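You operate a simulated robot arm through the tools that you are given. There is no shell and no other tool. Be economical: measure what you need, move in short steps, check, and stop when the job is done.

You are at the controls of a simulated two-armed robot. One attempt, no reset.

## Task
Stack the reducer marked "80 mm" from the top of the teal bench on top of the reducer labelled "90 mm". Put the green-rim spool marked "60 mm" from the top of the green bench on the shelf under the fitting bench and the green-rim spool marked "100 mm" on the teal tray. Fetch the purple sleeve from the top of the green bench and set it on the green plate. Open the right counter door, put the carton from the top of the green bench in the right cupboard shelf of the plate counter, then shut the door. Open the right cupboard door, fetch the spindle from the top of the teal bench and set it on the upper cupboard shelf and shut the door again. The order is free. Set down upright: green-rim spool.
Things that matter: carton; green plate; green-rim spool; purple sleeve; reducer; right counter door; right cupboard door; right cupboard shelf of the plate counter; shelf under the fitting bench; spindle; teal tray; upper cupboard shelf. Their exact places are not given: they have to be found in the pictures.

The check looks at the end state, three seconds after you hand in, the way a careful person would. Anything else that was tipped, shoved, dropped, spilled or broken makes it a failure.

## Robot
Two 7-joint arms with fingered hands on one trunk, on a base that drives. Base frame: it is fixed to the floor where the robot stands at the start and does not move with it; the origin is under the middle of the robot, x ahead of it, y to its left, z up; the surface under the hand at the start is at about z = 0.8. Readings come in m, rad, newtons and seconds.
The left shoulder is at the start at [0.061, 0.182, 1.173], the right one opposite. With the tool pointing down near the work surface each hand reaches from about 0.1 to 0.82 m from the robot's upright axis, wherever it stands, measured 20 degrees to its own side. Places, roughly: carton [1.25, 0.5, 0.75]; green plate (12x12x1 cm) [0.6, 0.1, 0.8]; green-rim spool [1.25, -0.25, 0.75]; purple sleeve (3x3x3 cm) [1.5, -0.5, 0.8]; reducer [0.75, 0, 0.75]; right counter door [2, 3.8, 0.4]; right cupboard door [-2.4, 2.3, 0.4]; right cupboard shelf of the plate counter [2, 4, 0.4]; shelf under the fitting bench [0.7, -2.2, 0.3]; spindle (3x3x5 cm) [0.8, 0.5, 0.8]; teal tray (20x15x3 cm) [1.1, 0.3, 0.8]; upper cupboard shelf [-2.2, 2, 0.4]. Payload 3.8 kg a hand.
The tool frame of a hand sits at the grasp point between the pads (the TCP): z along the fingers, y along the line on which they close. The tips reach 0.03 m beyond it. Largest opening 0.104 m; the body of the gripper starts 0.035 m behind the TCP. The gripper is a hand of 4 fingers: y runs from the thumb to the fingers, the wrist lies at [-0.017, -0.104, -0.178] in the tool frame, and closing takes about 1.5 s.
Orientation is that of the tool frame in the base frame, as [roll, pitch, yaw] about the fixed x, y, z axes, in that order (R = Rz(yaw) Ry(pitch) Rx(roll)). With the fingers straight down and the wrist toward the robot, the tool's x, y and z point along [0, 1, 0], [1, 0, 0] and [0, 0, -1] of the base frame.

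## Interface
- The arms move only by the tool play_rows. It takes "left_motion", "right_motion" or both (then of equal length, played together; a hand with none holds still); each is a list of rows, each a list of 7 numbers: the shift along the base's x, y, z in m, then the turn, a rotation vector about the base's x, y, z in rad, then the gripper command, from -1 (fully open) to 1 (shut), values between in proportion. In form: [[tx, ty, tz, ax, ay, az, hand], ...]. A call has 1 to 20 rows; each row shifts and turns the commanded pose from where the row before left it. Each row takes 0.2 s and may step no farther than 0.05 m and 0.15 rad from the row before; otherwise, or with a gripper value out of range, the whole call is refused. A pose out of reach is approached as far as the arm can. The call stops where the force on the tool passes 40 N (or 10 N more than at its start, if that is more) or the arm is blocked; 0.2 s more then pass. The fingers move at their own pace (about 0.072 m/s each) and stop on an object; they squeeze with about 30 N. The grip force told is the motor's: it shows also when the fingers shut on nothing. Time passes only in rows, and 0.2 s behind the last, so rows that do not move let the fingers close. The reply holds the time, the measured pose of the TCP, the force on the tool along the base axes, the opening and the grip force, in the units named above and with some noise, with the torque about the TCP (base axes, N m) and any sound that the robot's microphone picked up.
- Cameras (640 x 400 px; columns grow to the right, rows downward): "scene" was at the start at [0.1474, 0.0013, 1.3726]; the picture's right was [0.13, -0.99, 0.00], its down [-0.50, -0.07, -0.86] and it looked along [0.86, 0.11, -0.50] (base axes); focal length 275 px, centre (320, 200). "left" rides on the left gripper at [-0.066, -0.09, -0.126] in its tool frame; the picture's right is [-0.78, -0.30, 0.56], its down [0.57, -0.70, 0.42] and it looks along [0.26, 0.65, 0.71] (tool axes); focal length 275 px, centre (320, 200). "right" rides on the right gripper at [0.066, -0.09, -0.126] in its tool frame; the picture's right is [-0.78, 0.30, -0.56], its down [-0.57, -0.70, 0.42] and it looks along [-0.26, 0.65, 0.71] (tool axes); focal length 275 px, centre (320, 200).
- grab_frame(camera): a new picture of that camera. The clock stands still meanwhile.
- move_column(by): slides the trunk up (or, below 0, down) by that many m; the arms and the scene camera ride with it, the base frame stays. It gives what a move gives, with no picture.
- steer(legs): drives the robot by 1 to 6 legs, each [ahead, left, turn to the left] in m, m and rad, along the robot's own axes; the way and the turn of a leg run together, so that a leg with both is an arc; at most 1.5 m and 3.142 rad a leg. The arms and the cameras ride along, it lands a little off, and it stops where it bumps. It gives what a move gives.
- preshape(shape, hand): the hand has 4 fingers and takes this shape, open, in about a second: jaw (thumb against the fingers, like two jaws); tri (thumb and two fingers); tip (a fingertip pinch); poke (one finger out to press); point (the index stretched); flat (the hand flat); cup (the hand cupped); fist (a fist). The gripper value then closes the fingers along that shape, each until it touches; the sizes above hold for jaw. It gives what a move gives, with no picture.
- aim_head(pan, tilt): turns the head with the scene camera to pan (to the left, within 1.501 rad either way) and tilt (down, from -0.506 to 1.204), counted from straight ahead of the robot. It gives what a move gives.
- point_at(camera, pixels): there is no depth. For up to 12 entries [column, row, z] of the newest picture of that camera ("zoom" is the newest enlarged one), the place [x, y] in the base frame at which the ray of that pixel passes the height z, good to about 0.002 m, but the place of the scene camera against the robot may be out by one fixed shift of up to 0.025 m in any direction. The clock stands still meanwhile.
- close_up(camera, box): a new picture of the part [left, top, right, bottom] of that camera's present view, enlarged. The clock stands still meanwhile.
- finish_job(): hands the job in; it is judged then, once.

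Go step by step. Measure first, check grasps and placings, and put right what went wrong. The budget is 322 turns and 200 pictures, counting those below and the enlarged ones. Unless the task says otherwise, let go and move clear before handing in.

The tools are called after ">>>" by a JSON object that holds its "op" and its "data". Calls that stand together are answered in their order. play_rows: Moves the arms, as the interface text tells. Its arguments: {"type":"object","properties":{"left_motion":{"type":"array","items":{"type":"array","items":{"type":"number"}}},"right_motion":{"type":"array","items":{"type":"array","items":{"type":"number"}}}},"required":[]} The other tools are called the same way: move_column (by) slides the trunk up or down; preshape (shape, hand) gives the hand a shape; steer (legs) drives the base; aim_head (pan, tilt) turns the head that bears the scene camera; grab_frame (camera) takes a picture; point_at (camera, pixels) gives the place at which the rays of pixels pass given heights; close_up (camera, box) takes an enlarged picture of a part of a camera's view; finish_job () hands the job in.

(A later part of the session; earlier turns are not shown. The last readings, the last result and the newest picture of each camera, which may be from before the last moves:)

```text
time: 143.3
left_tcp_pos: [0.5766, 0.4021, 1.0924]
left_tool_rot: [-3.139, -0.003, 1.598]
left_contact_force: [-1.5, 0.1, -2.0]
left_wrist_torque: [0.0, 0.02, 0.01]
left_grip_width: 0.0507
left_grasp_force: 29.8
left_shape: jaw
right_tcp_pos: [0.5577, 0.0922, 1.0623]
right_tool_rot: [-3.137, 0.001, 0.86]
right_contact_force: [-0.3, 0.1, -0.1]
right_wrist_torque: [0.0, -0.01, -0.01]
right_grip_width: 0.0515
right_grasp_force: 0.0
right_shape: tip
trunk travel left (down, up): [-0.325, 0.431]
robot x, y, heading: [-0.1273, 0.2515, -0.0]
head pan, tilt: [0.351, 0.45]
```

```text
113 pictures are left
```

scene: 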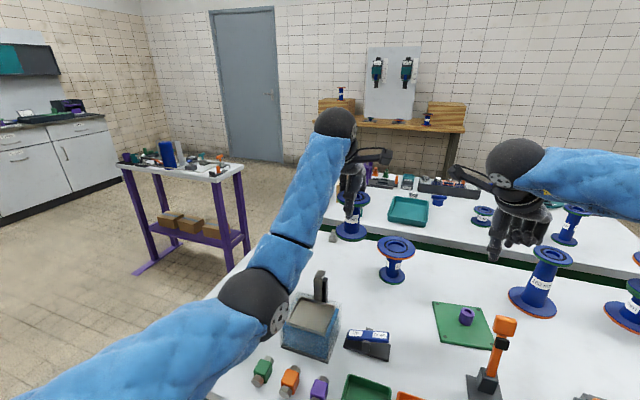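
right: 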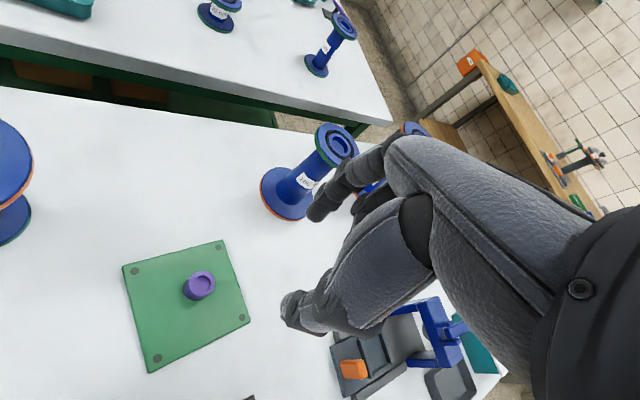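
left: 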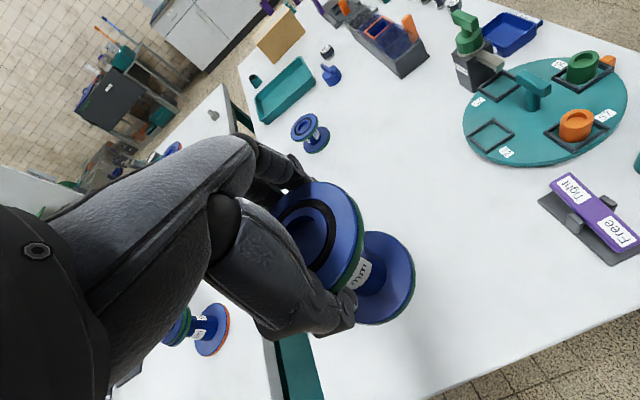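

>>> {"op": "point_at", "data": {"camera": "scene", "pixels": [[134, 274, 0.0], [223, 268, 0.0], [246, 250, 0.0], [152, 250, 0.0], [448, 178, 0.0], [243, 166, 0.8], [118, 166, 0.8], [190, 155, 0.8], [350, 200, 0.8], [465, 130, 0.9], [70, 208, 0.0], [122, 182, 0.0]]}}

```text
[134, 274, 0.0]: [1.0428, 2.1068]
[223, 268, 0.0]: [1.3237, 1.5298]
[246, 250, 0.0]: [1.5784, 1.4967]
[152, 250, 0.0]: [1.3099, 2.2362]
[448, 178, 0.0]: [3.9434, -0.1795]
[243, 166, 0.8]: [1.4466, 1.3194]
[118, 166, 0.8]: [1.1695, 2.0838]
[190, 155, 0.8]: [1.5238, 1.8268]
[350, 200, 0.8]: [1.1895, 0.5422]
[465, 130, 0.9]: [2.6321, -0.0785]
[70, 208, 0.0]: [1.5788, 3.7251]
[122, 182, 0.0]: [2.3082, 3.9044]
```

The cart leaves little room at the left end, so I go around the right side to the aisle behind the green bench (≈1 m wide).

>>> {"op": "move_column", "data": {"by": 0.06}}

>>> {"op": "steer", "data": {"legs": [[0, -1.5, 0], [1.5, 0, 0], [0, 0, 1.57], [0, -0.75, 0]]}}

>>> {"op": "aim_head", "data": {"pan": 0.0, "tilt": 0.5}}

>>> {"op": "grab_frame", "data": {"camera": "scene"}}

```text
time: 144.3
left_tcp_pos: [0.5775, 0.4024, 1.151]
left_tool_rot: [-3.138, -0.004, 1.599]
left_contact_force: [-0.5, -0.3, -0.7]
left_wrist_torque: [0.0, 0.05, 0.01]
left_grip_width: 0.0508
left_grasp_force: 30.0
left_shape: jaw
right_tcp_pos: [0.5581, 0.0914, 1.1211]
right_tool_rot: [-3.138, 0.002, 0.86]
right_contact_force: [0.6, -0.3, -0.2]
right_wrist_torque: [0.02, 0.0, 0.0]
right_grip_width: 0.0517
right_grasp_force: 0.0
right_shape: tip
trunk travel left (down, up): [-0.385, 0.371]
robot x, y, heading: [-0.1281, 0.2491, -0.001]
head pan, tilt: [0.351, 0.45]
```

```text
time: 166.3
left_tcp_pos: [1.9344, -0.5464, 1.1522]
left_tool_rot: [-3.138, -0.002, -3.079]
left_contact_force: [0.4, 0.0, -2.5]
left_wrist_torque: [-0.03, 0.01, 0.0]
left_grip_width: 0.0501
left_grasp_force: 30.3
left_shape: jaw
right_tcp_pos: [2.2467, -0.5555, 1.122]
right_tool_rot: [-3.14, 0.0, 2.467]
right_contact_force: [0.6, -0.4, 0.3]
right_wrist_torque: [0.01, 0.0, 0.01]
right_grip_width: 0.0516
right_grasp_force: 0.1
right_shape: tip
trunk travel left (down, up): [-0.385, 0.371]
robot x, y, heading: [2.114, -1.2415, 1.606]
head pan, tilt: [0.351, 0.45]
```

```text
time: 167.2
left_tcp_pos: [1.9339, -0.5465, 1.1522]
left_tool_rot: [-3.138, -0.004, -3.076]
left_contact_force: [0.5, 0.1, -1.7]
left_wrist_torque: [-0.03, -0.02, -0.01]
left_grip_width: 0.0502
left_grasp_force: 30.2
left_shape: jaw
right_tcp_pos: [2.2461, -0.5537, 1.1227]
right_tool_rot: [-3.14, 0.001, 2.468]
right_contact_force: [0.0, 0.5, 0.0]
right_wrist_torque: [0.04, -0.01, 0.01]
right_grip_width: 0.0515
right_grasp_force: 0.1
right_shape: tip
trunk travel left (down, up): [-0.385, 0.371]
robot x, y, heading: [2.1143, -1.2448, 1.606]
head pan, tilt: [0.0, 0.499]
```

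```text
112 pictures are left
```

scene: 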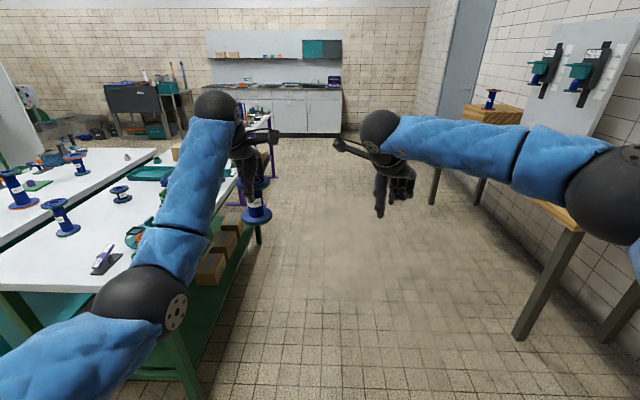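

The aisle is clear. Drive ahead to y≈0.42 and turn to face the green bench from behind.

>>> {"op": "steer", "data": {"legs": [[1.3, 0, 0], [0.35, 0, 0], [0, 0, 1.536]]}}

>>> {"op": "aim_head", "data": {"pan": 0.1, "tilt": 0.75}}

>>> {"op": "grab_frame", "data": {"camera": "scene"}}

```text
time: 179.4
left_tcp_pos: [1.3717, 0.2494, 1.1522]
left_tool_rot: [-3.139, -0.003, -1.535]
left_contact_force: [0.4, -0.5, -1.1]
left_wrist_torque: [-0.03, -0.05, -0.02]
left_grip_width: 0.0493
left_grasp_force: 30.1
left_shape: jaw
right_tcp_pos: [1.3851, 0.5618, 1.1217]
right_tool_rot: [-3.139, 0.001, -2.272]
right_contact_force: [0.0, -0.4, 0.1]
right_wrist_torque: [0.0, -0.01, 0.0]
right_grip_width: 0.0515
right_grasp_force: 0.2
right_shape: tip
trunk travel left (down, up): [-0.385, 0.371]
robot x, y, heading: [2.0729, 0.4117, -3.137]
head pan, tilt: [0.0, 0.499]
```

```text
time: 180.2
left_tcp_pos: [1.3707, 0.2496, 1.1519]
left_tool_rot: [-3.14, -0.004, -1.535]
left_contact_force: [-1.0, 0.5, -0.9]
left_wrist_torque: [-0.01, 0.02, 0.03]
left_grip_width: 0.0498
left_grasp_force: 30.0
left_shape: jaw
right_tcp_pos: [1.3867, 0.5614, 1.1234]
right_tool_rot: [-3.141, -0.001, -2.273]
right_contact_force: [-0.2, -0.4, 0.1]
right_wrist_torque: [0.03, -0.02, 0.04]
right_grip_width: 0.0518
right_grasp_force: 0.0
right_shape: tip
trunk travel left (down, up): [-0.385, 0.371]
robot x, y, heading: [2.0726, 0.4085, -3.136]
head pan, tilt: [0.099, 0.75]
```

```text
111 pictures are left
```

scene: 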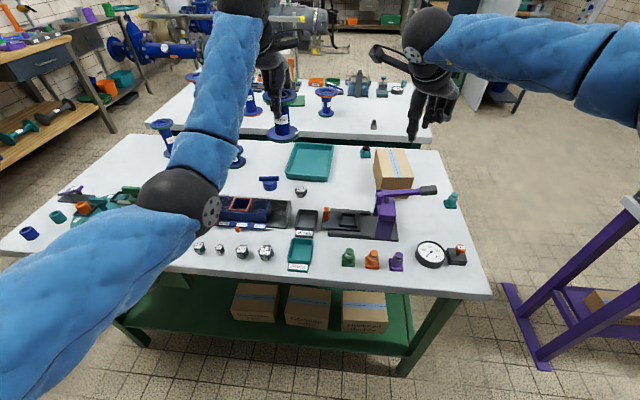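

Measure tray, 60 mm spool and carton from here.

>>> {"op": "point_at", "data": {"camera": "scene", "pixels": [[290, 144, 0.83], [333, 145, 0.83], [328, 182, 0.83], [286, 176, 0.83], [310, 163, 0.805], [375, 150, 0.88], [404, 149, 0.88], [412, 178, 0.88], [384, 180, 0.88], [236, 163, 0.805], [439, 186, 0.93], [390, 195, 0.94]]}}

>>> {"op": "close_up", "data": {"camera": "scene", "box": [270, 130, 470, 280]}}

```text
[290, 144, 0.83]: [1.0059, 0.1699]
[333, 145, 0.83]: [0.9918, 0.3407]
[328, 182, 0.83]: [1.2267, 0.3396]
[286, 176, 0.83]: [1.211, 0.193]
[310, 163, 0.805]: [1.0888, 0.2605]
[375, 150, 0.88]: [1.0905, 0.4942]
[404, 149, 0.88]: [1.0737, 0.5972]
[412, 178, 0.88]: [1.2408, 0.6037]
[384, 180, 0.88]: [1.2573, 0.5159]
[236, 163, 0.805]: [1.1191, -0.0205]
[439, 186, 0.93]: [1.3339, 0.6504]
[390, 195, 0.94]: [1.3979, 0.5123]
```

```text
2.67 times, centred on (370, 205) of scene
```

zoom: 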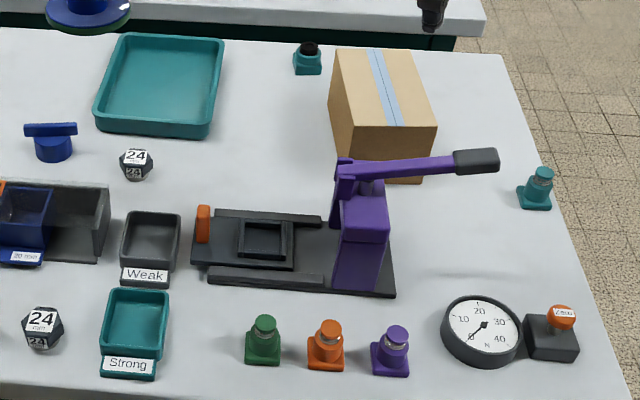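

Tray spans x≈0.99–1.22, y≈0.17–0.34. Drive 0.15 m closer and move the spool over the tray centre-back.

>>> {"op": "steer", "data": {"legs": [[0.15, 0, 0]]}}

>>> {"op": "play_rows", "data": {"left_motion": [[-0.03, 0.004, 0, 0, 0, 0, 1], [-0.03, 0.004, 0, 0, 0, 0, 1], [-0.03, 0.004, 0, 0, 0, 0, 1], [0, 0, -0.04, 0, 0, 0, 1], [0, 0, -0.04, 0, 0, 0, 1], [0, 0, -0.04, 0, 0, 0, 1], [0, 0, 0, 0, 0, 0, 1]]}}

>>> {"op": "grab_frame", "data": {"camera": "left"}}

>>> {"op": "grab_frame", "data": {"camera": "scene"}}

```text
time: 181.5
left_tcp_pos: [1.2201, 0.247, 1.1511]
left_tool_rot: [-3.136, -0.002, -1.532]
left_contact_force: [-0.2, -0.4, -2.5]
left_wrist_torque: [0.0, 0.0, -0.02]
left_grip_width: 0.0497
left_grasp_force: 30.0
left_shape: jaw
right_tcp_pos: [1.2356, 0.5592, 1.1219]
right_tool_rot: [-3.138, 0.003, -2.269]
right_contact_force: [-0.2, 0.0, 0.3]
right_wrist_torque: [-0.02, -0.02, -0.02]
right_grip_width: 0.0518
right_grasp_force: 0.1
right_shape: tip
trunk travel left (down, up): [-0.385, 0.371]
robot x, y, heading: [1.9191, 0.4025, -3.134]
head pan, tilt: [0.099, 0.75]
```

```text
time: 183.1
left_tcp_pos: [1.1666, 0.2528, 1.032]
left_tool_rot: [-3.14, -0.004, -1.532]
left_contact_force: [0.1, -0.4, -1.3]
left_wrist_torque: [-0.01, -0.02, 0.03]
left_grip_width: 0.0492
left_grasp_force: 29.8
left_shape: jaw
left hand out of reach, approached as far as the arm can: row 2, 3
right_tcp_pos: [1.2387, 0.5579, 1.1225]
right_tool_rot: [-3.139, 0.001, -2.268]
right_contact_force: [0.1, -0.1, -0.5]
right_wrist_torque: [-0.07, -0.03, 0.04]
right_grip_width: 0.0515
right_grasp_force: 0.2
right_shape: tip
trunk travel left (down, up): [-0.385, 0.371]
robot x, y, heading: [1.9246, 0.4063, -3.138]
head pan, tilt: [0.099, 0.75]
```

```text
109 pictures are left
```

left: 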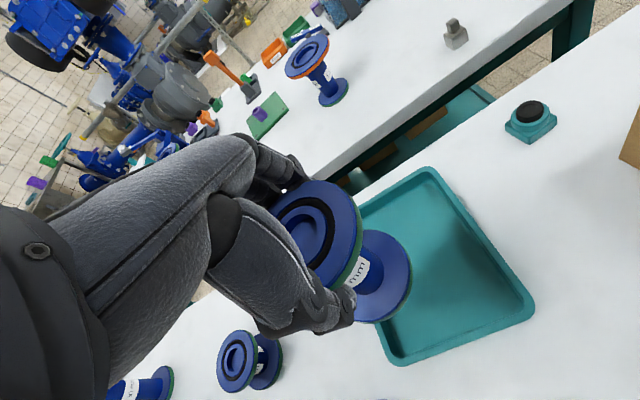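

```text
108 pictures are left
```

scene: 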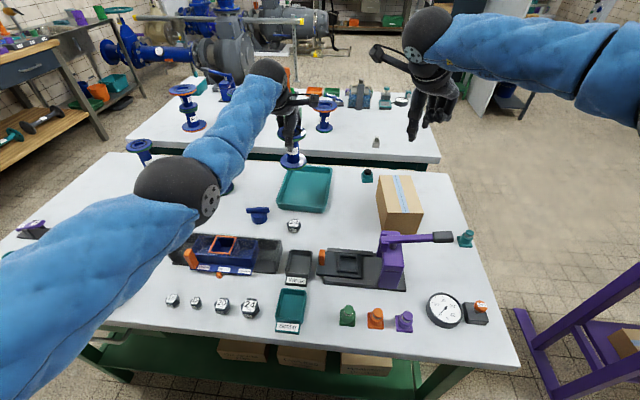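

>>> {"op": "point_at", "data": {"camera": "left", "pixels": [[431, 168, 0.83], [535, 308, 0.83], [394, 366, 0.83], [430, 180, 0.805], [520, 305, 0.805], [400, 350, 0.805]]}}

```text
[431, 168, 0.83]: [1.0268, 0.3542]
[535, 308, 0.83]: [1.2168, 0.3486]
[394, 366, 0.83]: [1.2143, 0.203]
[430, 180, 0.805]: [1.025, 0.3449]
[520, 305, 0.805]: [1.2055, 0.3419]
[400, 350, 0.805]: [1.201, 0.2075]
```

Tray by hand camera: x 1.02–1.215, y 0.203–0.352. Lower the trunk 0.06 and centre the spool at about (1.14,0.277).

>>> {"op": "move_column", "data": {"by": -0.06}}

>>> {"op": "play_rows", "data": {"left_motion": [[-0.012, 0.012, 0, 0, 0, 0, 1], [-0.012, 0.012, 0, 0, 0, 0, 1], [0, 0, 0, 0, 0, 0, 1]]}}

>>> {"op": "grab_frame", "data": {"camera": "left"}}

```text
time: 184.1
left_tcp_pos: [1.1652, 0.253, 0.9701]
left_tool_rot: [-3.14, -0.003, -1.531]
left_contact_force: [0.4, -0.5, -1.8]
left_wrist_torque: [0.02, 0.01, -0.04]
left_grip_width: 0.049
left_grasp_force: 30.2
left_shape: jaw
right_tcp_pos: [1.2377, 0.5584, 1.0634]
right_tool_rot: [-3.139, -0.001, -2.269]
right_contact_force: [-0.1, -0.4, 0.2]
right_wrist_torque: [0.04, 0.01, -0.02]
right_grip_width: 0.0515
right_grasp_force: 0.0
right_shape: tip
trunk travel left (down, up): [-0.325, 0.431]
robot x, y, heading: [1.924, 0.4065, -3.134]
head pan, tilt: [0.099, 0.75]
```

```text
time: 184.9
left_tcp_pos: [1.1482, 0.2765, 0.9695]
left_tool_rot: [-3.139, -0.003, -1.531]
left_contact_force: [0.6, 0.8, -1.4]
left_wrist_torque: [0.03, 0.02, -0.02]
left_grip_width: 0.0489
left_grasp_force: 30.1
left_shape: jaw
left hand out of reach, approached as far as the arm can: row 2
right_tcp_pos: [1.2378, 0.5579, 1.0617]
right_tool_rot: [-3.14, 0.0, -2.268]
right_contact_force: [-0.6, -0.2, 0.6]
right_wrist_torque: [0.02, 0.01, 0.0]
right_grip_width: 0.0518
right_grasp_force: 0.1
right_shape: tip
trunk travel left (down, up): [-0.325, 0.431]
robot x, y, heading: [1.9255, 0.4053, -3.132]
head pan, tilt: [0.099, 0.75]
```

```text
107 pictures are left
```

left: 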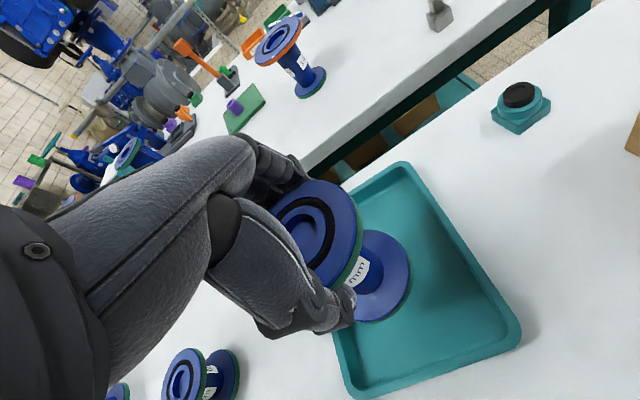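

Well above the tray interior. Lower.

>>> {"op": "play_rows", "data": {"left_motion": [[0, 0, -0.03, 0, 0, 0, 1], [0, 0, -0.025, 0, 0, 0, 1], [0, 0, 0, 0, 0, 0, 1]]}}

>>> {"op": "play_rows", "data": {"left_motion": [[0, 0, -0.005, 0, 0, 0, 1], [0, 0, -0.003, 0, 0, 0, 1], [0, 0, 0, 0, 0, 0, 1]]}}

>>> {"op": "play_rows", "data": {"left_motion": [[0, 0, -0.003, 0, 0, 0, 1], [0, 0, -0.001, 0, 0, 0, 1], [0, 0, 0, 0, 0, 0, 1]]}}

```text
time: 185.7
left_tcp_pos: [1.1538, 0.2757, 0.9159]
left_tool_rot: [-3.139, -0.005, -1.532]
left_contact_force: [0.3, 0.3, -1.4]
left_wrist_torque: [0.01, 0.01, 0.02]
left_grip_width: 0.0492
left_grasp_force: 29.6
left_shape: jaw
left hand out of reach, approached as far as the arm can: row 2
right_tcp_pos: [1.2377, 0.5577, 1.0618]
right_tool_rot: [-3.141, -0.001, -2.268]
right_contact_force: [-0.2, -0.2, -0.8]
right_wrist_torque: [0.01, -0.03, 0.01]
right_grip_width: 0.0515
right_grasp_force: 0.1
right_shape: tip
trunk travel left (down, up): [-0.325, 0.431]
robot x, y, heading: [1.9275, 0.4068, -3.131]
head pan, tilt: [0.099, 0.75]
```

```text
time: 186.5
left_tcp_pos: [1.1532, 0.2757, 0.9078]
left_tool_rot: [-3.138, -0.002, -1.533]
left_contact_force: [-0.6, -0.2, -2.0]
left_wrist_torque: [0.04, -0.03, -0.01]
left_grip_width: 0.049
left_grasp_force: 30.3
left_shape: jaw
right_tcp_pos: [1.2374, 0.559, 1.0615]
right_tool_rot: [-3.141, 0.0, -2.268]
right_contact_force: [0.7, 0.3, -0.4]
right_wrist_torque: [0.0, 0.01, -0.02]
right_grip_width: 0.0517
right_grasp_force: 0.1
right_shape: tip
trunk travel left (down, up): [-0.325, 0.431]
robot x, y, heading: [1.9263, 0.407, -3.135]
head pan, tilt: [0.099, 0.75]
```

```text
time: 187.3
left_tcp_pos: [1.1536, 0.2742, 0.903]
left_tool_rot: [-3.138, -0.002, -1.534]
left_contact_force: [-0.6, -0.1, -1.7]
left_wrist_torque: [0.0, 0.02, 0.01]
left_grip_width: 0.049
left_grasp_force: 29.6
left_shape: jaw
right_tcp_pos: [1.2376, 0.5589, 1.0625]
right_tool_rot: [-3.138, 0.0, -2.27]
right_contact_force: [0.2, -0.8, 0.2]
right_wrist_torque: [-0.02, -0.03, -0.01]
right_grip_width: 0.0516
right_grasp_force: 0.1
right_shape: tip
trunk travel left (down, up): [-0.325, 0.431]
robot x, y, heading: [1.9202, 0.4055, -3.137]
head pan, tilt: [0.099, 0.75]
```

>>> {"op": "play_rows", "data": {"left_motion": [[0, 0, -0.002, 0, 0, 0, 1], [0, 0, -0.002, 0, 0, 0, 1], [0, 0, 0, 0, 0, 0, 1]]}}

>>> {"op": "play_rows", "data": {"left_motion": [[0, 0, -0.002, 0, 0, 0, 1], [0, 0, -0.001, 0, 0, 0, 1], [0, 0, 0, 0, 0, 0, 1]]}}

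```text
time: 188.1
left_tcp_pos: [1.1541, 0.2739, 0.8998]
left_tool_rot: [-3.138, -0.005, -1.531]
left_contact_force: [-0.5, 0.5, -1.5]
left_wrist_torque: [0.0, -0.03, 0.0]
left_grip_width: 0.0488
left_grasp_force: 29.6
left_shape: jaw
right_tcp_pos: [1.2374, 0.5579, 1.0622]
right_tool_rot: [-3.14, 0.0, -2.269]
right_contact_force: [0.5, 0.4, 0.8]
right_wrist_torque: [0.01, 0.02, 0.01]
right_grip_width: 0.0515
right_grasp_force: 0.1
right_shape: tip
trunk travel left (down, up): [-0.325, 0.431]
robot x, y, heading: [1.9249, 0.408, -3.136]
head pan, tilt: [0.099, 0.75]
```

```text
time: 188.9
left_tcp_pos: [1.1558, 0.2757, 0.8963]
left_tool_rot: [-3.135, -0.004, -1.533]
left_contact_force: [0.4, -0.1, -0.7]
left_wrist_torque: [-0.01, 0.02, -0.02]
left_grip_width: 0.0492
left_grasp_force: 29.9
left_shape: jaw
right_tcp_pos: [1.2374, 0.5576, 1.0623]
right_tool_rot: [-3.14, 0.0, -2.269]
right_contact_force: [0.6, -0.6, 0.2]
right_wrist_torque: [0.01, 0.0, 0.0]
right_grip_width: 0.0515
right_grasp_force: 0.0
right_shape: tip
trunk travel left (down, up): [-0.325, 0.431]
robot x, y, heading: [1.9229, 0.4092, -3.139]
head pan, tilt: [0.099, 0.75]
```

>>> {"op": "play_rows", "data": {"left_motion": [[0, 0, -0.002, 0, 0, 0, 1], [0, 0, 0, 0, 0, 0, 1]]}}

>>> {"op": "play_rows", "data": {"left_motion": [[0, 0, -0.002, 0, 0, 0, 1], [0, 0, 0, 0, 0, 0, 1]]}}

>>> {"op": "grab_frame", "data": {"camera": "left"}}

```text
time: 189.5
left_tcp_pos: [1.1544, 0.275, 0.8953]
left_tool_rot: [-3.141, -0.002, -1.532]
left_contact_force: [-1.6, -1.6, 4.9]
left_wrist_torque: [0.06, -0.05, 0.01]
left_grip_width: 0.0486
left_grasp_force: 30.2
left_shape: jaw
right_tcp_pos: [1.2376, 0.558, 1.0626]
right_tool_rot: [-3.14, 0.0, -2.269]
right_contact_force: [-0.1, -0.5, -0.3]
right_wrist_torque: [0.01, -0.03, 0.01]
right_grip_width: 0.0516
right_grasp_force: 0.1
right_shape: tip
trunk travel left (down, up): [-0.325, 0.431]
robot x, y, heading: [1.9256, 0.4078, -3.133]
head pan, tilt: [0.099, 0.75]
```

```text
time: 190.1
left_tcp_pos: [1.1542, 0.2736, 0.8953]
left_tool_rot: [3.14, -0.003, -1.533]
left_contact_force: [-1.5, 0.0, 10.8]
left_wrist_torque: [0.0, -0.15, 0.01]
left_grip_width: 0.0491
left_grasp_force: 30.2
left_shape: jaw
right_tcp_pos: [1.2385, 0.5582, 1.0622]
right_tool_rot: [-3.141, 0.0, -2.27]
right_contact_force: [-0.9, 0.3, 1.2]
right_wrist_torque: [0.02, -0.01, 0.02]
right_grip_width: 0.0515
right_grasp_force: 0.1
right_shape: tip
trunk travel left (down, up): [-0.325, 0.431]
robot x, y, heading: [1.9223, 0.4038, -3.133]
head pan, tilt: [0.099, 0.75]
```

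```text
106 pictures are left
```

left: 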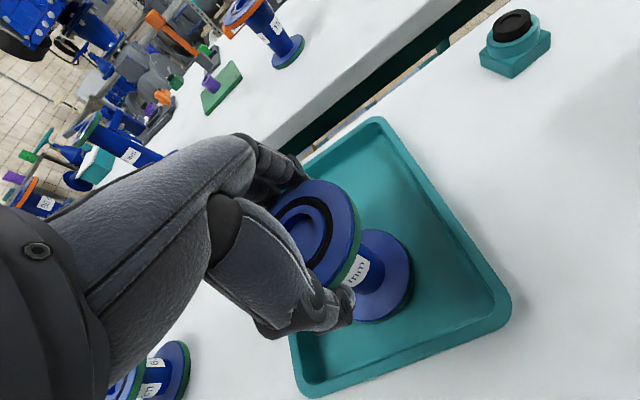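

Contact in the tray (10.8 N). Back off 1 mm, open slowly, and rise straight.

>>> {"op": "play_rows", "data": {"left_motion": [[0, 0, 0.002, 0, 0, 0, 0.8], [0, 0, 0, 0, 0, 0, 0.4], [0, 0, 0, 0, 0, 0, 0], [0, 0, 0, 0, 0, 0, -0.5], [0, 0, 0, 0, 0, 0, -1], [0, 0, 0, 0, 0, 0, -1], [0, 0, 0, 0, 0, 0, -1], [0, 0, 0.02, 0, 0, 0, -1], [0, 0, 0.04, 0, 0, 0, -1], [0, 0, 0.04, 0, 0, 0, -1], [0, 0, 0.04, 0, 0, 0, -1], [0, 0, 0, 0, 0, 0, -1]]}}

>>> {"op": "grab_frame", "data": {"camera": "left"}}

```text
time: 192.7
left_tcp_pos: [1.152, 0.2738, 1.0333]
left_tool_rot: [-3.135, -0.003, -1.533]
left_contact_force: [-0.1, 0.7, 0.3]
left_wrist_torque: [-0.02, -0.03, 0.01]
left_grip_width: 0.1037
left_grasp_force: 0.1
left_shape: jaw
right_tcp_pos: [1.2367, 0.5575, 1.0617]
right_tool_rot: [-3.14, 0.0, -2.269]
right_contact_force: [0.0, -0.5, 1.0]
right_wrist_torque: [0.01, -0.02, 0.0]
right_grip_width: 0.0515
right_grasp_force: 0.0
right_shape: tip
trunk travel left (down, up): [-0.325, 0.431]
robot x, y, heading: [1.923, 0.4082, -3.138]
head pan, tilt: [0.099, 0.75]
```

```text
105 pictures are left
```

left: 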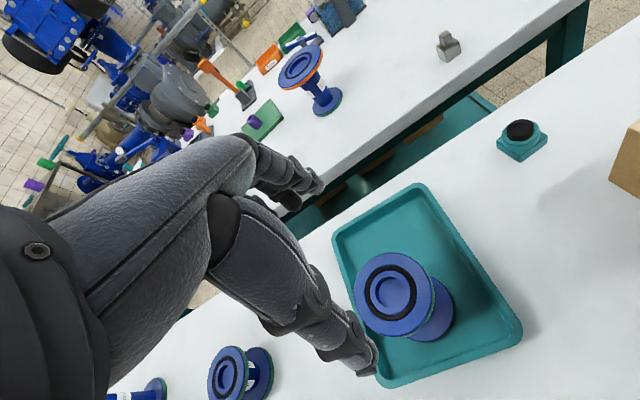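

The 100 mm spool stands upright in the tray. Locate the 60 mm spool and shift the base 0.25 m to its left (−y).

>>> {"op": "point_at", "data": {"camera": "left", "pixels": [[232, 374, 0.86], [262, 372, 0.805]]}}

>>> {"op": "steer", "data": {"legs": [[0, 0.25, 0]]}}

>>> {"op": "grab_frame", "data": {"camera": "left"}}

```text
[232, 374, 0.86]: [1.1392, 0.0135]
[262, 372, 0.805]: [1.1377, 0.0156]
```

```text
time: 194.6
left_tcp_pos: [1.1537, 0.0239, 1.0332]
left_tool_rot: [-3.139, -0.002, -1.533]
left_contact_force: [0.7, -0.8, 0.0]
left_wrist_torque: [0.04, -0.02, -0.04]
left_grip_width: 0.1036
left_grasp_force: 0.0
left_shape: jaw
right_tcp_pos: [1.2404, 0.3077, 1.0621]
right_tool_rot: [-3.139, 0.001, -2.267]
right_contact_force: [-0.1, -1.1, 0.1]
right_wrist_torque: [0.01, 0.0, 0.02]
right_grip_width: 0.0517
right_grasp_force: 0.1
right_shape: tip
trunk travel left (down, up): [-0.325, 0.431]
robot x, y, heading: [1.9298, 0.1578, -3.134]
head pan, tilt: [0.099, 0.75]
```

```text
104 pictures are left
```

left: 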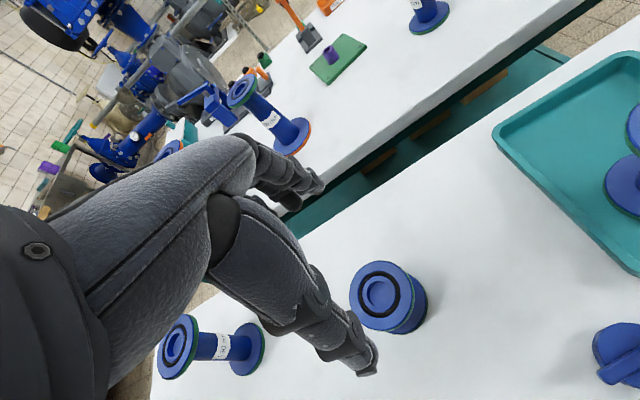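

>>> {"op": "point_at", "data": {"camera": "left", "pixels": [[381, 296, 0.86], [350, 293, 0.86], [413, 299, 0.86], [378, 262, 0.86], [384, 331, 0.86], [178, 347, 0.93]]}}

```text
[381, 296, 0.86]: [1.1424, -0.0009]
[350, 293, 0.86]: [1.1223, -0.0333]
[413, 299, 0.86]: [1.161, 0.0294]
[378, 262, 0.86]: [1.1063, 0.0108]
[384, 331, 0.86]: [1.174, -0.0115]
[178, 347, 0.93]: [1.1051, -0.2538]
```

The 60 mm spool axis is (1.141,-0.001). Drive 4 cm closer, centre and lower.

>>> {"op": "steer", "data": {"legs": [[0.04, 0, 0]]}}

>>> {"op": "play_rows", "data": {"left_motion": [[0, 0, 0, 0, 0, 0, -1]]}}

```text
time: 195.4
left_tcp_pos: [1.1118, 0.0257, 1.0307]
left_tool_rot: [-3.136, -0.003, -1.532]
left_contact_force: [-0.9, -0.7, -0.7]
left_wrist_torque: [-0.02, -0.06, -0.02]
left_grip_width: 0.1038
left_grasp_force: 0.1
left_shape: jaw
right_tcp_pos: [1.1984, 0.3093, 1.0594]
right_tool_rot: [-3.138, 0.003, -2.269]
right_contact_force: [-0.3, -0.7, -1.3]
right_wrist_torque: [0.0, -0.05, 0.0]
right_grip_width: 0.0517
right_grasp_force: 0.0
right_shape: tip
trunk travel left (down, up): [-0.325, 0.431]
robot x, y, heading: [1.887, 0.1591, -3.133]
head pan, tilt: [0.099, 0.75]
```

```text
time: 195.8
left_tcp_pos: [1.1152, 0.025, 1.0325]
left_tool_rot: [-3.138, -0.003, -1.533]
left_contact_force: [-0.5, -0.3, -1.0]
left_wrist_torque: [0.01, 0.0, 0.02]
left_grip_width: 0.1038
left_grasp_force: 0.1
left_shape: jaw
right_tcp_pos: [1.2005, 0.3095, 1.0619]
right_tool_rot: [-3.139, -0.001, -2.27]
right_contact_force: [0.0, 0.0, 0.3]
right_wrist_torque: [-0.04, 0.04, 0.02]
right_grip_width: 0.0518
right_grasp_force: 0.0
right_shape: tip
trunk travel left (down, up): [-0.325, 0.431]
robot x, y, heading: [1.8865, 0.1517, -3.131]
head pan, tilt: [0.099, 0.75]
```

>>> {"op": "play_rows", "data": {"left_motion": [[0.013, -0.013, 0, 0, 0, 0, -1], [0.013, -0.013, 0, 0, 0, 0, -1], [0, 0, -0.04, 0, 0, 0, -1], [0, 0, -0.04, 0, 0, 0, -1], [0, 0, 0, 0, 0, 0, -1]]}}

>>> {"op": "grab_frame", "data": {"camera": "left"}}

```text
time: 197.0
left_tcp_pos: [1.1411, -0.0021, 0.9545]
left_tool_rot: [-3.137, -0.004, -1.532]
left_contact_force: [0.0, -0.2, 0.3]
left_wrist_torque: [-0.01, -0.01, 0.0]
left_grip_width: 0.1038
left_grasp_force: 0.1
left_shape: jaw
right_tcp_pos: [1.2008, 0.3082, 1.0618]
right_tool_rot: [-3.139, -0.001, -2.268]
right_contact_force: [0.1, 0.0, 0.7]
right_wrist_torque: [0.01, 0.02, 0.03]
right_grip_width: 0.0518
right_grasp_force: 0.0
right_shape: tip
trunk travel left (down, up): [-0.325, 0.431]
robot x, y, heading: [1.8822, 0.1621, -3.135]
head pan, tilt: [0.099, 0.75]
```

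```text
103 pictures are left
```

left: 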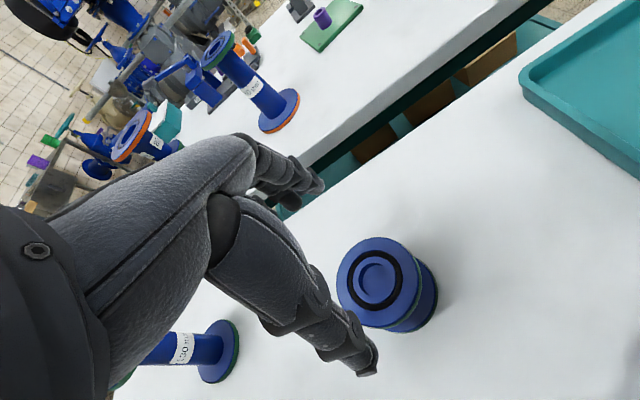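

Aligned. Lower to the flange and close.

>>> {"op": "play_rows", "data": {"left_motion": [[0, 0, -0.04, 0, 0, 0, -1], [0, 0, -0.04, 0, 0, 0, -1], [0, 0, -0.022, 0, 0, 0, -1], [0, 0, 0, 0, 0, 0, -0.5], [0, 0, 0, 0, 0, 0, 0], [0, 0, 0, 0, 0, 0, 1], [0, 0, 0, 0, 0, 0, 1], [0, 0, 0, 0, 0, 0, 1], [0, 0, 0, 0, 0, 0, 1], [0, 0, 0.01, 0, 0, 0, 1], [0, 0, 0.04, 0, 0, 0, 1], [0, 0, 0.04, 0, 0, 0, 1], [0, 0, 0.04, 0, 0, 0, 1], [0, 0, 0.04, 0, 0, 0, 1], [0, 0, 0.04, 0, 0, 0, 1], [0, 0, 0, 0, 0, 0, 1]]}}

>>> {"op": "grab_frame", "data": {"camera": "left"}}

>>> {"op": "aim_head", "data": {"pan": -0.35, "tilt": 0.75}}

>>> {"op": "grab_frame", "data": {"camera": "scene"}}

```text
time: 200.4
left_tcp_pos: [1.141, -0.0026, 1.0611]
left_tool_rot: [-3.136, -0.002, -1.533]
left_contact_force: [0.6, 0.1, -1.8]
left_wrist_torque: [0.0, -0.01, 0.0]
left_grip_width: 0.0514
left_grasp_force: 30.4
left_shape: jaw
right_tcp_pos: [1.1993, 0.3085, 1.0621]
right_tool_rot: [-3.14, 0.003, -2.269]
right_contact_force: [-0.6, 0.2, 0.4]
right_wrist_torque: [-0.01, -0.01, -0.01]
right_grip_width: 0.0517
right_grasp_force: 0.0
right_shape: tip
trunk travel left (down, up): [-0.325, 0.431]
robot x, y, heading: [1.8839, 0.1621, -3.132]
head pan, tilt: [0.099, 0.75]
```

```text
102 pictures are left
```

left: 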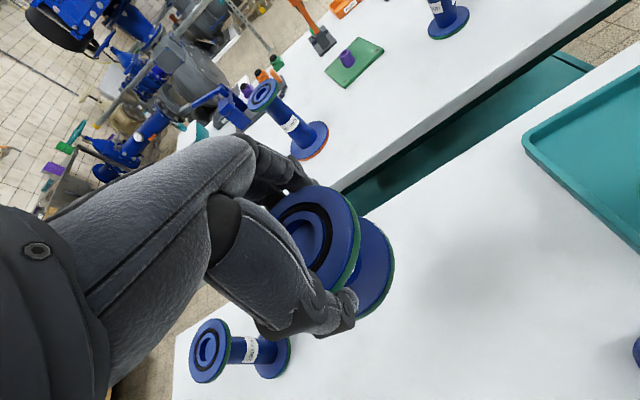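

```text
time: 201.3
left_tcp_pos: [1.1406, -0.0022, 1.0614]
left_tool_rot: [-3.138, -0.003, -1.534]
left_contact_force: [0.3, -0.3, -1.1]
left_wrist_torque: [-0.01, 0.0, 0.01]
left_grip_width: 0.0511
left_grasp_force: 29.8
left_shape: jaw
right_tcp_pos: [1.2012, 0.3087, 1.0619]
right_tool_rot: [-3.141, 0.0, -2.269]
right_contact_force: [0.7, 0.1, -0.8]
right_wrist_torque: [0.02, -0.02, 0.01]
right_grip_width: 0.0514
right_grasp_force: 0.0
right_shape: tip
trunk travel left (down, up): [-0.325, 0.431]
robot x, y, heading: [1.8863, 0.1596, -3.135]
head pan, tilt: [-0.351, 0.75]
```

```text
101 pictures are left
```

scene: 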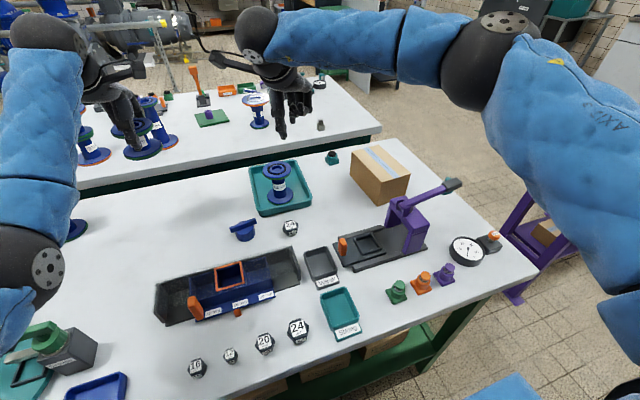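

60 mm spool held. While here, measure the carton.

>>> {"op": "close_up", "data": {"camera": "scene", "box": [330, 130, 430, 215]}}

```text
4.71 times, centred on (380, 172) of scene
```

zoom: 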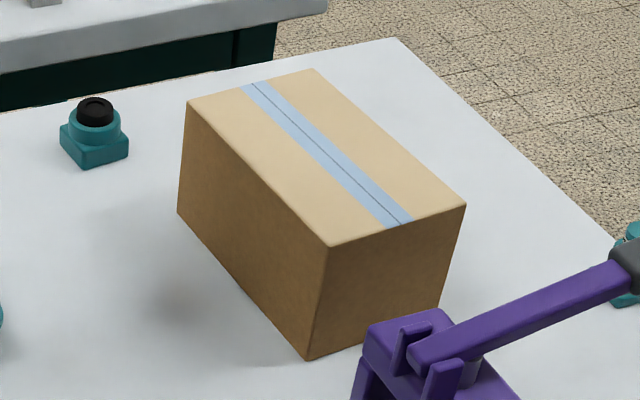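

>>> {"op": "point_at", "data": {"camera": "zoom", "pixels": [[307, 358, 0.8], [330, 249, 0.88], [330, 249, 0.9], [330, 249, 0.91], [178, 212, 0.8], [188, 103, 0.9], [465, 207, 0.9], [315, 70, 0.9], [465, 250, 0.93], [625, 270, 0.94]]}}

```text
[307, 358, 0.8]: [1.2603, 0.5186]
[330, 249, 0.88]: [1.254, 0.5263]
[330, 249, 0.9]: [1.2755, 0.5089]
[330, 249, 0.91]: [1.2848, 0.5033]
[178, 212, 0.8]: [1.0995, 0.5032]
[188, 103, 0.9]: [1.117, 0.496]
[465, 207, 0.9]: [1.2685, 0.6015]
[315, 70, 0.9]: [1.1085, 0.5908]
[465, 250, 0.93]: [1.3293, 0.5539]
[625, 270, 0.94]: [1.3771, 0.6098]
```

Carton ≈0.16×0.09×0.09 m, graspable across y. First deliver the 60 mm spool: drive around to the fitting bench.

>>> {"op": "steer", "data": {"legs": [[-0.2, 0, 0], [0, 0, 1.56], [1.15, 0, 0], [0, -1.35, 0]]}}

>>> {"op": "aim_head", "data": {"pan": 0.0, "tilt": 0.6}}

>>> {"op": "grab_frame", "data": {"camera": "scene"}}

```text
time: 218.5
left_tcp_pos: [0.8734, -1.7144, 1.0618]
left_tool_rot: [-3.139, -0.003, 0.025]
left_contact_force: [0.0, 0.7, -0.5]
left_wrist_torque: [0.02, 0.01, 0.01]
left_grip_width: 0.0506
left_grasp_force: 30.3
left_shape: jaw
right_tcp_pos: [0.5624, -1.6503, 1.0617]
right_tool_rot: [-3.139, -0.001, -0.711]
right_contact_force: [-0.1, 0.3, 0.2]
right_wrist_torque: [-0.02, -0.03, -0.01]
right_grip_width: 0.0516
right_grasp_force: 0.1
right_shape: tip
trunk travel left (down, up): [-0.325, 0.431]
robot x, y, heading: [0.7234, -0.9642, -1.576]
head pan, tilt: [-0.351, 0.75]
```

```text
time: 219.3
left_tcp_pos: [0.8733, -1.7149, 1.0622]
left_tool_rot: [-3.138, -0.004, 0.026]
left_contact_force: [0.5, 0.7, -0.9]
left_wrist_torque: [-0.02, 0.01, 0.02]
left_grip_width: 0.0508
left_grasp_force: 30.0
left_shape: jaw
right_tcp_pos: [0.5632, -1.6507, 1.0619]
right_tool_rot: [-3.139, -0.001, -0.711]
right_contact_force: [-0.1, 0.1, -0.7]
right_wrist_torque: [-0.01, 0.01, 0.0]
right_grip_width: 0.0517
right_grasp_force: 0.0
right_shape: tip
trunk travel left (down, up): [-0.325, 0.431]
robot x, y, heading: [0.722, -0.963, -1.573]
head pan, tilt: [0.0, 0.6]
```

```text
99 pictures are left
```

scene: 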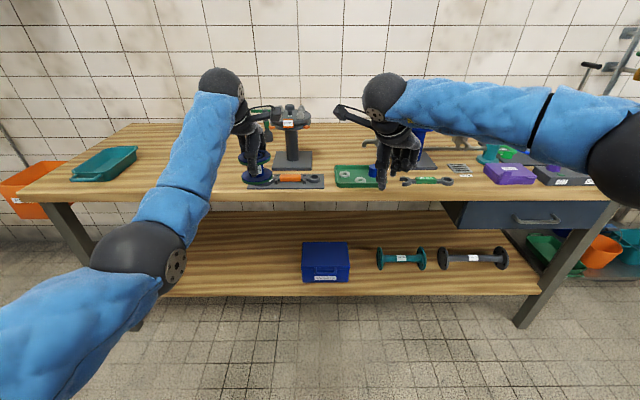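

Find the shelf height: compare front edge places at assumed heights.

>>> {"op": "point_at", "data": {"camera": "scene", "pixels": [[250, 293, 0.25], [250, 293, 0.3], [250, 293, 0.35], [520, 328, 0.0], [240, 208, 0.8], [240, 208, 0.85], [240, 208, 0.9], [245, 212, 0.3], [302, 281, 0.3], [350, 281, 0.3], [165, 296, 0.3]]}}

```text
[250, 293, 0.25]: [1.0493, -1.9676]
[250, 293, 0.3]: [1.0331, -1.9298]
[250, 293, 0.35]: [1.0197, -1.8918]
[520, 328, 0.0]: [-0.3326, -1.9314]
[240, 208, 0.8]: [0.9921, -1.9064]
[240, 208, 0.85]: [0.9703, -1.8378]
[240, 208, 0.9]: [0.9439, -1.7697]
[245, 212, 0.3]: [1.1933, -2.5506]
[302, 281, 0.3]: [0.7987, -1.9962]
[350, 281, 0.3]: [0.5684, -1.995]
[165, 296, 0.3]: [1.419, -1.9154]
```

Shelf top z≈0.30 with front edge y≈-1.93; free area near x≈1.0. Retract the right hand and lower the trunk fully.

>>> {"op": "play_rows", "data": {"right_motion": [[0, 0.045, 0, 0, 0, 0, 0], [0, 0.045, 0, 0, 0, 0, 0], [0, 0.045, 0, 0, 0, 0, 0], [0, 0.045, 0, 0, 0, 0, 0], [0, 0.045, 0, 0, 0, 0, 0], [0, 0.045, 0, 0, 0, 0, 0], [-0.03, 0.03, 0, 0, 0, 0, 0], [-0.03, 0.0, 0, 0, 0, 0, 0]]}}

>>> {"op": "steer", "data": {"legs": [[-0.08, 0, 0]]}}

>>> {"op": "move_column", "data": {"by": -0.32}}

>>> {"op": "play_rows", "data": {"left_motion": [[0, 0, -0.04, 0, 0, 0, 1], [0, 0, -0.04, 0, 0, 0, 1], [0, 0, -0.04, 0, 0, 0, 1], [0, 0, -0.04, 0, 0, 0, 1], [0, 0, -0.04, 0, 0, 0, 1], [0, 0, -0.04, 0, 0, 0, 1], [0, 0, -0.04, 0, 0, 0, 1], [0, 0, -0.04, 0, 0, 0, 1], [0, 0, 0, 0, 0, 0, 1]]}}

>>> {"op": "grab_frame", "data": {"camera": "scene"}}

```text
time: 221.1
left_tcp_pos: [0.8733, -1.7139, 1.0612]
left_tool_rot: [-3.139, -0.004, 0.027]
left_contact_force: [0.6, -0.1, -1.2]
left_wrist_torque: [-0.02, -0.03, 0.01]
left_grip_width: 0.0505
left_grasp_force: 29.9
left_shape: jaw
right_tcp_pos: [0.5025, -1.3515, 1.0621]
right_tool_rot: [-3.14, 0.001, -0.711]
right_contact_force: [0.1, 0.1, -0.2]
right_wrist_torque: [-0.03, 0.0, 0.02]
right_grip_width: 0.0514
right_grasp_force: 0.0
right_shape: tip
trunk travel left (down, up): [-0.325, 0.431]
robot x, y, heading: [0.7237, -0.9673, -1.572]
head pan, tilt: [0.0, 0.6]
```

```text
time: 222.2
left_tcp_pos: [0.874, -1.6326, 1.0627]
left_tool_rot: [-3.137, -0.003, 0.026]
left_contact_force: [0.1, 1.3, -1.5]
left_wrist_torque: [-0.05, 0.0, -0.01]
left_grip_width: 0.0507
left_grasp_force: 29.5
left_shape: jaw
right_tcp_pos: [0.5045, -1.2699, 1.0621]
right_tool_rot: [-3.139, 0.0, -0.712]
right_contact_force: [-0.4, 0.2, -0.5]
right_wrist_torque: [-0.05, 0.01, -0.01]
right_grip_width: 0.0517
right_grasp_force: 0.1
right_shape: tip
trunk travel left (down, up): [-0.325, 0.431]
robot x, y, heading: [0.719, -0.8852, -1.571]
head pan, tilt: [0.0, 0.6]
```

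```text
time: 225.3
left_tcp_pos: [0.874, -1.6347, 0.7424]
left_tool_rot: [-3.138, -0.002, 0.026]
left_contact_force: [-1.2, 0.4, -1.5]
left_wrist_torque: [0.01, -0.01, 0.02]
left_grip_width: 0.0508
left_grasp_force: 30.1
left_shape: jaw
right_tcp_pos: [0.5046, -1.338, 0.6336]
right_tool_rot: [-2.867, 0.227, -0.678]
right_contact_force: [0.4, 0.0, 0.3]
right_wrist_torque: [0.04, -0.01, 0.02]
right_grip_width: 0.0515
right_grasp_force: 0.0
right_shape: tip
trunk travel left (down, up): [-0.005, 0.751]
robot x, y, heading: [0.7244, -0.8838, -1.571]
head pan, tilt: [0.0, 0.6]
```

```text
time: 227.3
left_tcp_pos: [0.8735, -1.6329, 0.4204]
left_tool_rot: [-3.136, -0.004, 0.027]
left_contact_force: [0.1, -0.1, -2.2]
left_wrist_torque: [0.01, 0.02, 0.01]
left_grip_width: 0.0506
left_grasp_force: 29.8
left_shape: jaw
right_tcp_pos: [0.5041, -1.3377, 0.6324]
right_tool_rot: [-2.867, 0.228, -0.68]
right_contact_force: [-0.4, 0.5, 0.0]
right_wrist_torque: [-0.01, -0.01, 0.01]
right_grip_width: 0.0516
right_grasp_force: 0.1
right_shape: tip
trunk travel left (down, up): [-0.005, 0.751]
robot x, y, heading: [0.7273, -0.8853, -1.576]
head pan, tilt: [0.0, 0.6]
```

```text
98 pictures are left
```

scene: 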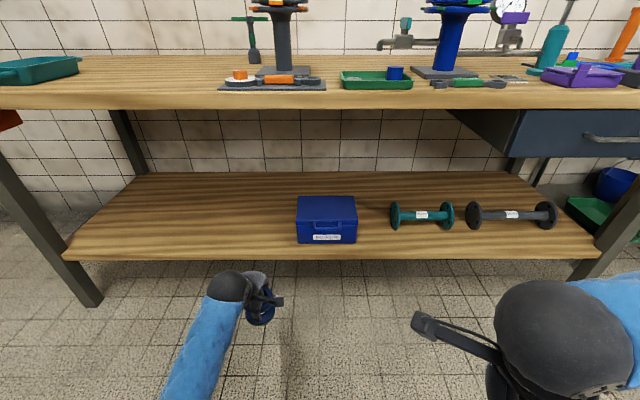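

Spool hangs in front of the shelf. Shift 0.13 m left (to x≈1.0) and drive forward under the bench.

>>> {"op": "steer", "data": {"legs": [[0, 0.13, 0], [0.3, 0, 0]]}}

>>> {"op": "grab_frame", "data": {"camera": "scene"}}

>>> {"op": "grab_frame", "data": {"camera": "left"}}

```text
time: 230.2
left_tcp_pos: [0.9974, -1.934, 0.4211]
left_tool_rot: [-3.138, -0.005, 0.023]
left_contact_force: [-0.8, 0.9, -0.9]
left_wrist_torque: [0.0, -0.01, 0.0]
left_grip_width: 0.0503
left_grasp_force: 30.2
left_shape: jaw
right_tcp_pos: [0.6299, -1.6354, 0.6334]
right_tool_rot: [-2.867, 0.226, -0.684]
right_contact_force: [-0.5, 0.0, 0.3]
right_wrist_torque: [0.05, 0.0, -0.04]
right_grip_width: 0.0517
right_grasp_force: 0.1
right_shape: tip
trunk travel left (down, up): [-0.005, 0.751]
robot x, y, heading: [0.8512, -1.1883, -1.579]
head pan, tilt: [0.0, 0.6]
```

```text
97 pictures are left
```

scene: 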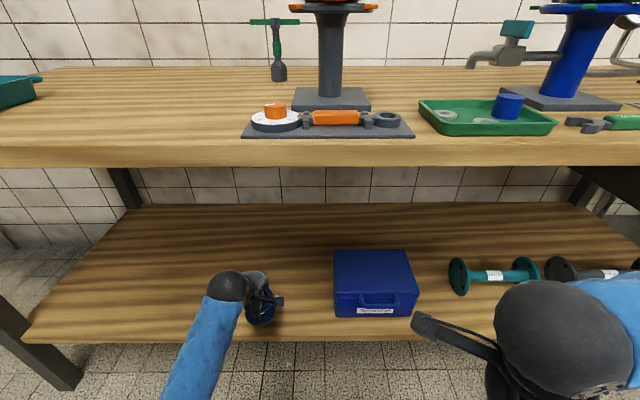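

```text
96 pictures are left
```

left: 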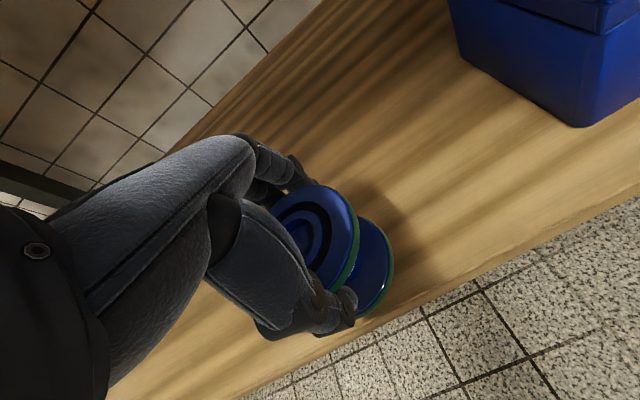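

>>> {"op": "steer", "data": {"legs": [[0.1, 0, 0]]}}

>>> {"op": "play_rows", "data": {"left_motion": [[0, 0, -0.02, 0, 0, 0, 1], [0, 0, -0.02, 0, 0, 0, 1], [0, 0, -0.015, 0, 0, 0, 1], [0, 0, 0, 0, 0, 0, 1]]}}

>>> {"op": "grab_frame", "data": {"camera": "left"}}

```text
time: 231.4
left_tcp_pos: [0.997, -2.0336, 0.4204]
left_tool_rot: [-3.137, -0.004, 0.02]
left_contact_force: [0.7, -0.2, -2.1]
left_wrist_torque: [0.0, 0.0, -0.02]
left_grip_width: 0.0506
left_grasp_force: 30.0
left_shape: jaw
right_tcp_pos: [0.6287, -1.7367, 0.6343]
right_tool_rot: [-2.868, 0.227, -0.684]
right_contact_force: [-0.5, 0.1, 0.8]
right_wrist_torque: [0.02, -0.01, -0.02]
right_grip_width: 0.0519
right_grasp_force: 0.0
right_shape: tip
trunk travel left (down, up): [-0.005, 0.751]
robot x, y, heading: [0.8535, -1.2873, -1.577]
head pan, tilt: [0.0, 0.6]
```

```text
time: 232.4
left_tcp_pos: [0.9981, -2.0342, 0.3652]
left_tool_rot: [-3.136, -0.003, 0.021]
left_contact_force: [0.1, -1.2, -1.8]
left_wrist_torque: [0.0, 0.0, 0.01]
left_grip_width: 0.0505
left_grasp_force: 30.1
left_shape: jaw
right_tcp_pos: [0.6297, -1.7362, 0.6338]
right_tool_rot: [-2.868, 0.227, -0.684]
right_contact_force: [-0.4, -0.5, -0.1]
right_wrist_torque: [0.02, 0.03, -0.04]
right_grip_width: 0.0516
right_grasp_force: 0.0
right_shape: tip
trunk travel left (down, up): [-0.005, 0.751]
robot x, y, heading: [0.8474, -1.2881, -1.581]
head pan, tilt: [0.0, 0.6]
```

```text
95 pictures are left
```

left: 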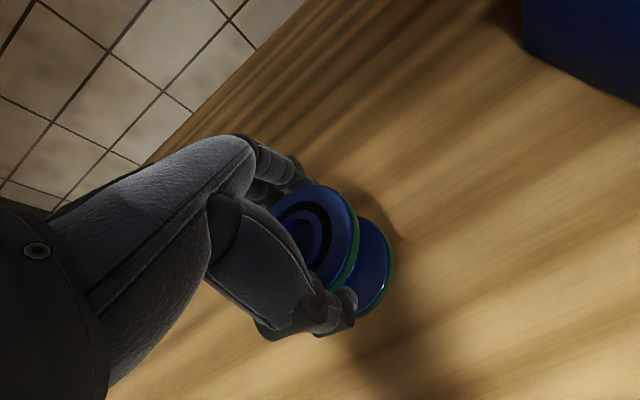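

Close to the shelf. Lower in small steps until contact.

>>> {"op": "play_rows", "data": {"left_motion": [[0, 0, -0.004, 0, 0, 0, 1], [0, 0, -0.003, 0, 0, 0, 1], [0, 0, 0, 0, 0, 0, 1]]}}

>>> {"op": "play_rows", "data": {"left_motion": [[0, 0, -0.003, 0, 0, 0, 1], [0, 0, 0, 0, 0, 0, 1]]}}

>>> {"op": "play_rows", "data": {"left_motion": [[0, 0, -0.003, 0, 0, 0, 1], [0, 0, 0, 0, 0, 0, 1]]}}

```text
time: 233.2
left_tcp_pos: [0.9984, -2.0343, 0.3594]
left_tool_rot: [-3.137, -0.003, 0.021]
left_contact_force: [0.4, 0.2, -0.5]
left_wrist_torque: [-0.02, 0.0, 0.01]
left_grip_width: 0.0506
left_grasp_force: 29.8
left_shape: jaw
right_tcp_pos: [0.6297, -1.7344, 0.6332]
right_tool_rot: [-2.869, 0.228, -0.685]
right_contact_force: [0.8, 0.3, 0.1]
right_wrist_torque: [-0.04, -0.01, 0.03]
right_grip_width: 0.0516
right_grasp_force: 0.0
right_shape: tip
trunk travel left (down, up): [-0.005, 0.751]
robot x, y, heading: [0.8469, -1.2858, -1.581]
head pan, tilt: [0.0, 0.6]
```

```text
time: 233.8
left_tcp_pos: [0.9966, -2.0337, 0.3564]
left_tool_rot: [-3.136, -0.003, 0.021]
left_contact_force: [-0.1, -0.3, -1.8]
left_wrist_torque: [0.0, -0.04, 0.01]
left_grip_width: 0.0505
left_grasp_force: 29.8
left_shape: jaw
right_tcp_pos: [0.6291, -1.7358, 0.6334]
right_tool_rot: [-2.867, 0.227, -0.683]
right_contact_force: [-0.6, -0.3, -0.8]
right_wrist_torque: [0.03, 0.0, 0.0]
right_grip_width: 0.0517
right_grasp_force: 0.1
right_shape: tip
trunk travel left (down, up): [-0.005, 0.751]
robot x, y, heading: [0.8493, -1.2876, -1.578]
head pan, tilt: [0.0, 0.6]
```

```text
time: 234.4
left_tcp_pos: [0.9979, -2.0344, 0.3539]
left_tool_rot: [-3.137, -0.004, 0.022]
left_contact_force: [0.0, 0.2, -1.6]
left_wrist_torque: [-0.02, -0.04, -0.01]
left_grip_width: 0.0502
left_grasp_force: 30.2
left_shape: jaw
right_tcp_pos: [0.6284, -1.7367, 0.6334]
right_tool_rot: [-2.867, 0.227, -0.683]
right_contact_force: [-0.4, -0.1, 0.4]
right_wrist_torque: [-0.02, -0.02, 0.02]
right_grip_width: 0.0516
right_grasp_force: 0.1
right_shape: tip
trunk travel left (down, up): [-0.005, 0.751]
robot x, y, heading: [0.8489, -1.2857, -1.578]
head pan, tilt: [0.0, 0.6]
```

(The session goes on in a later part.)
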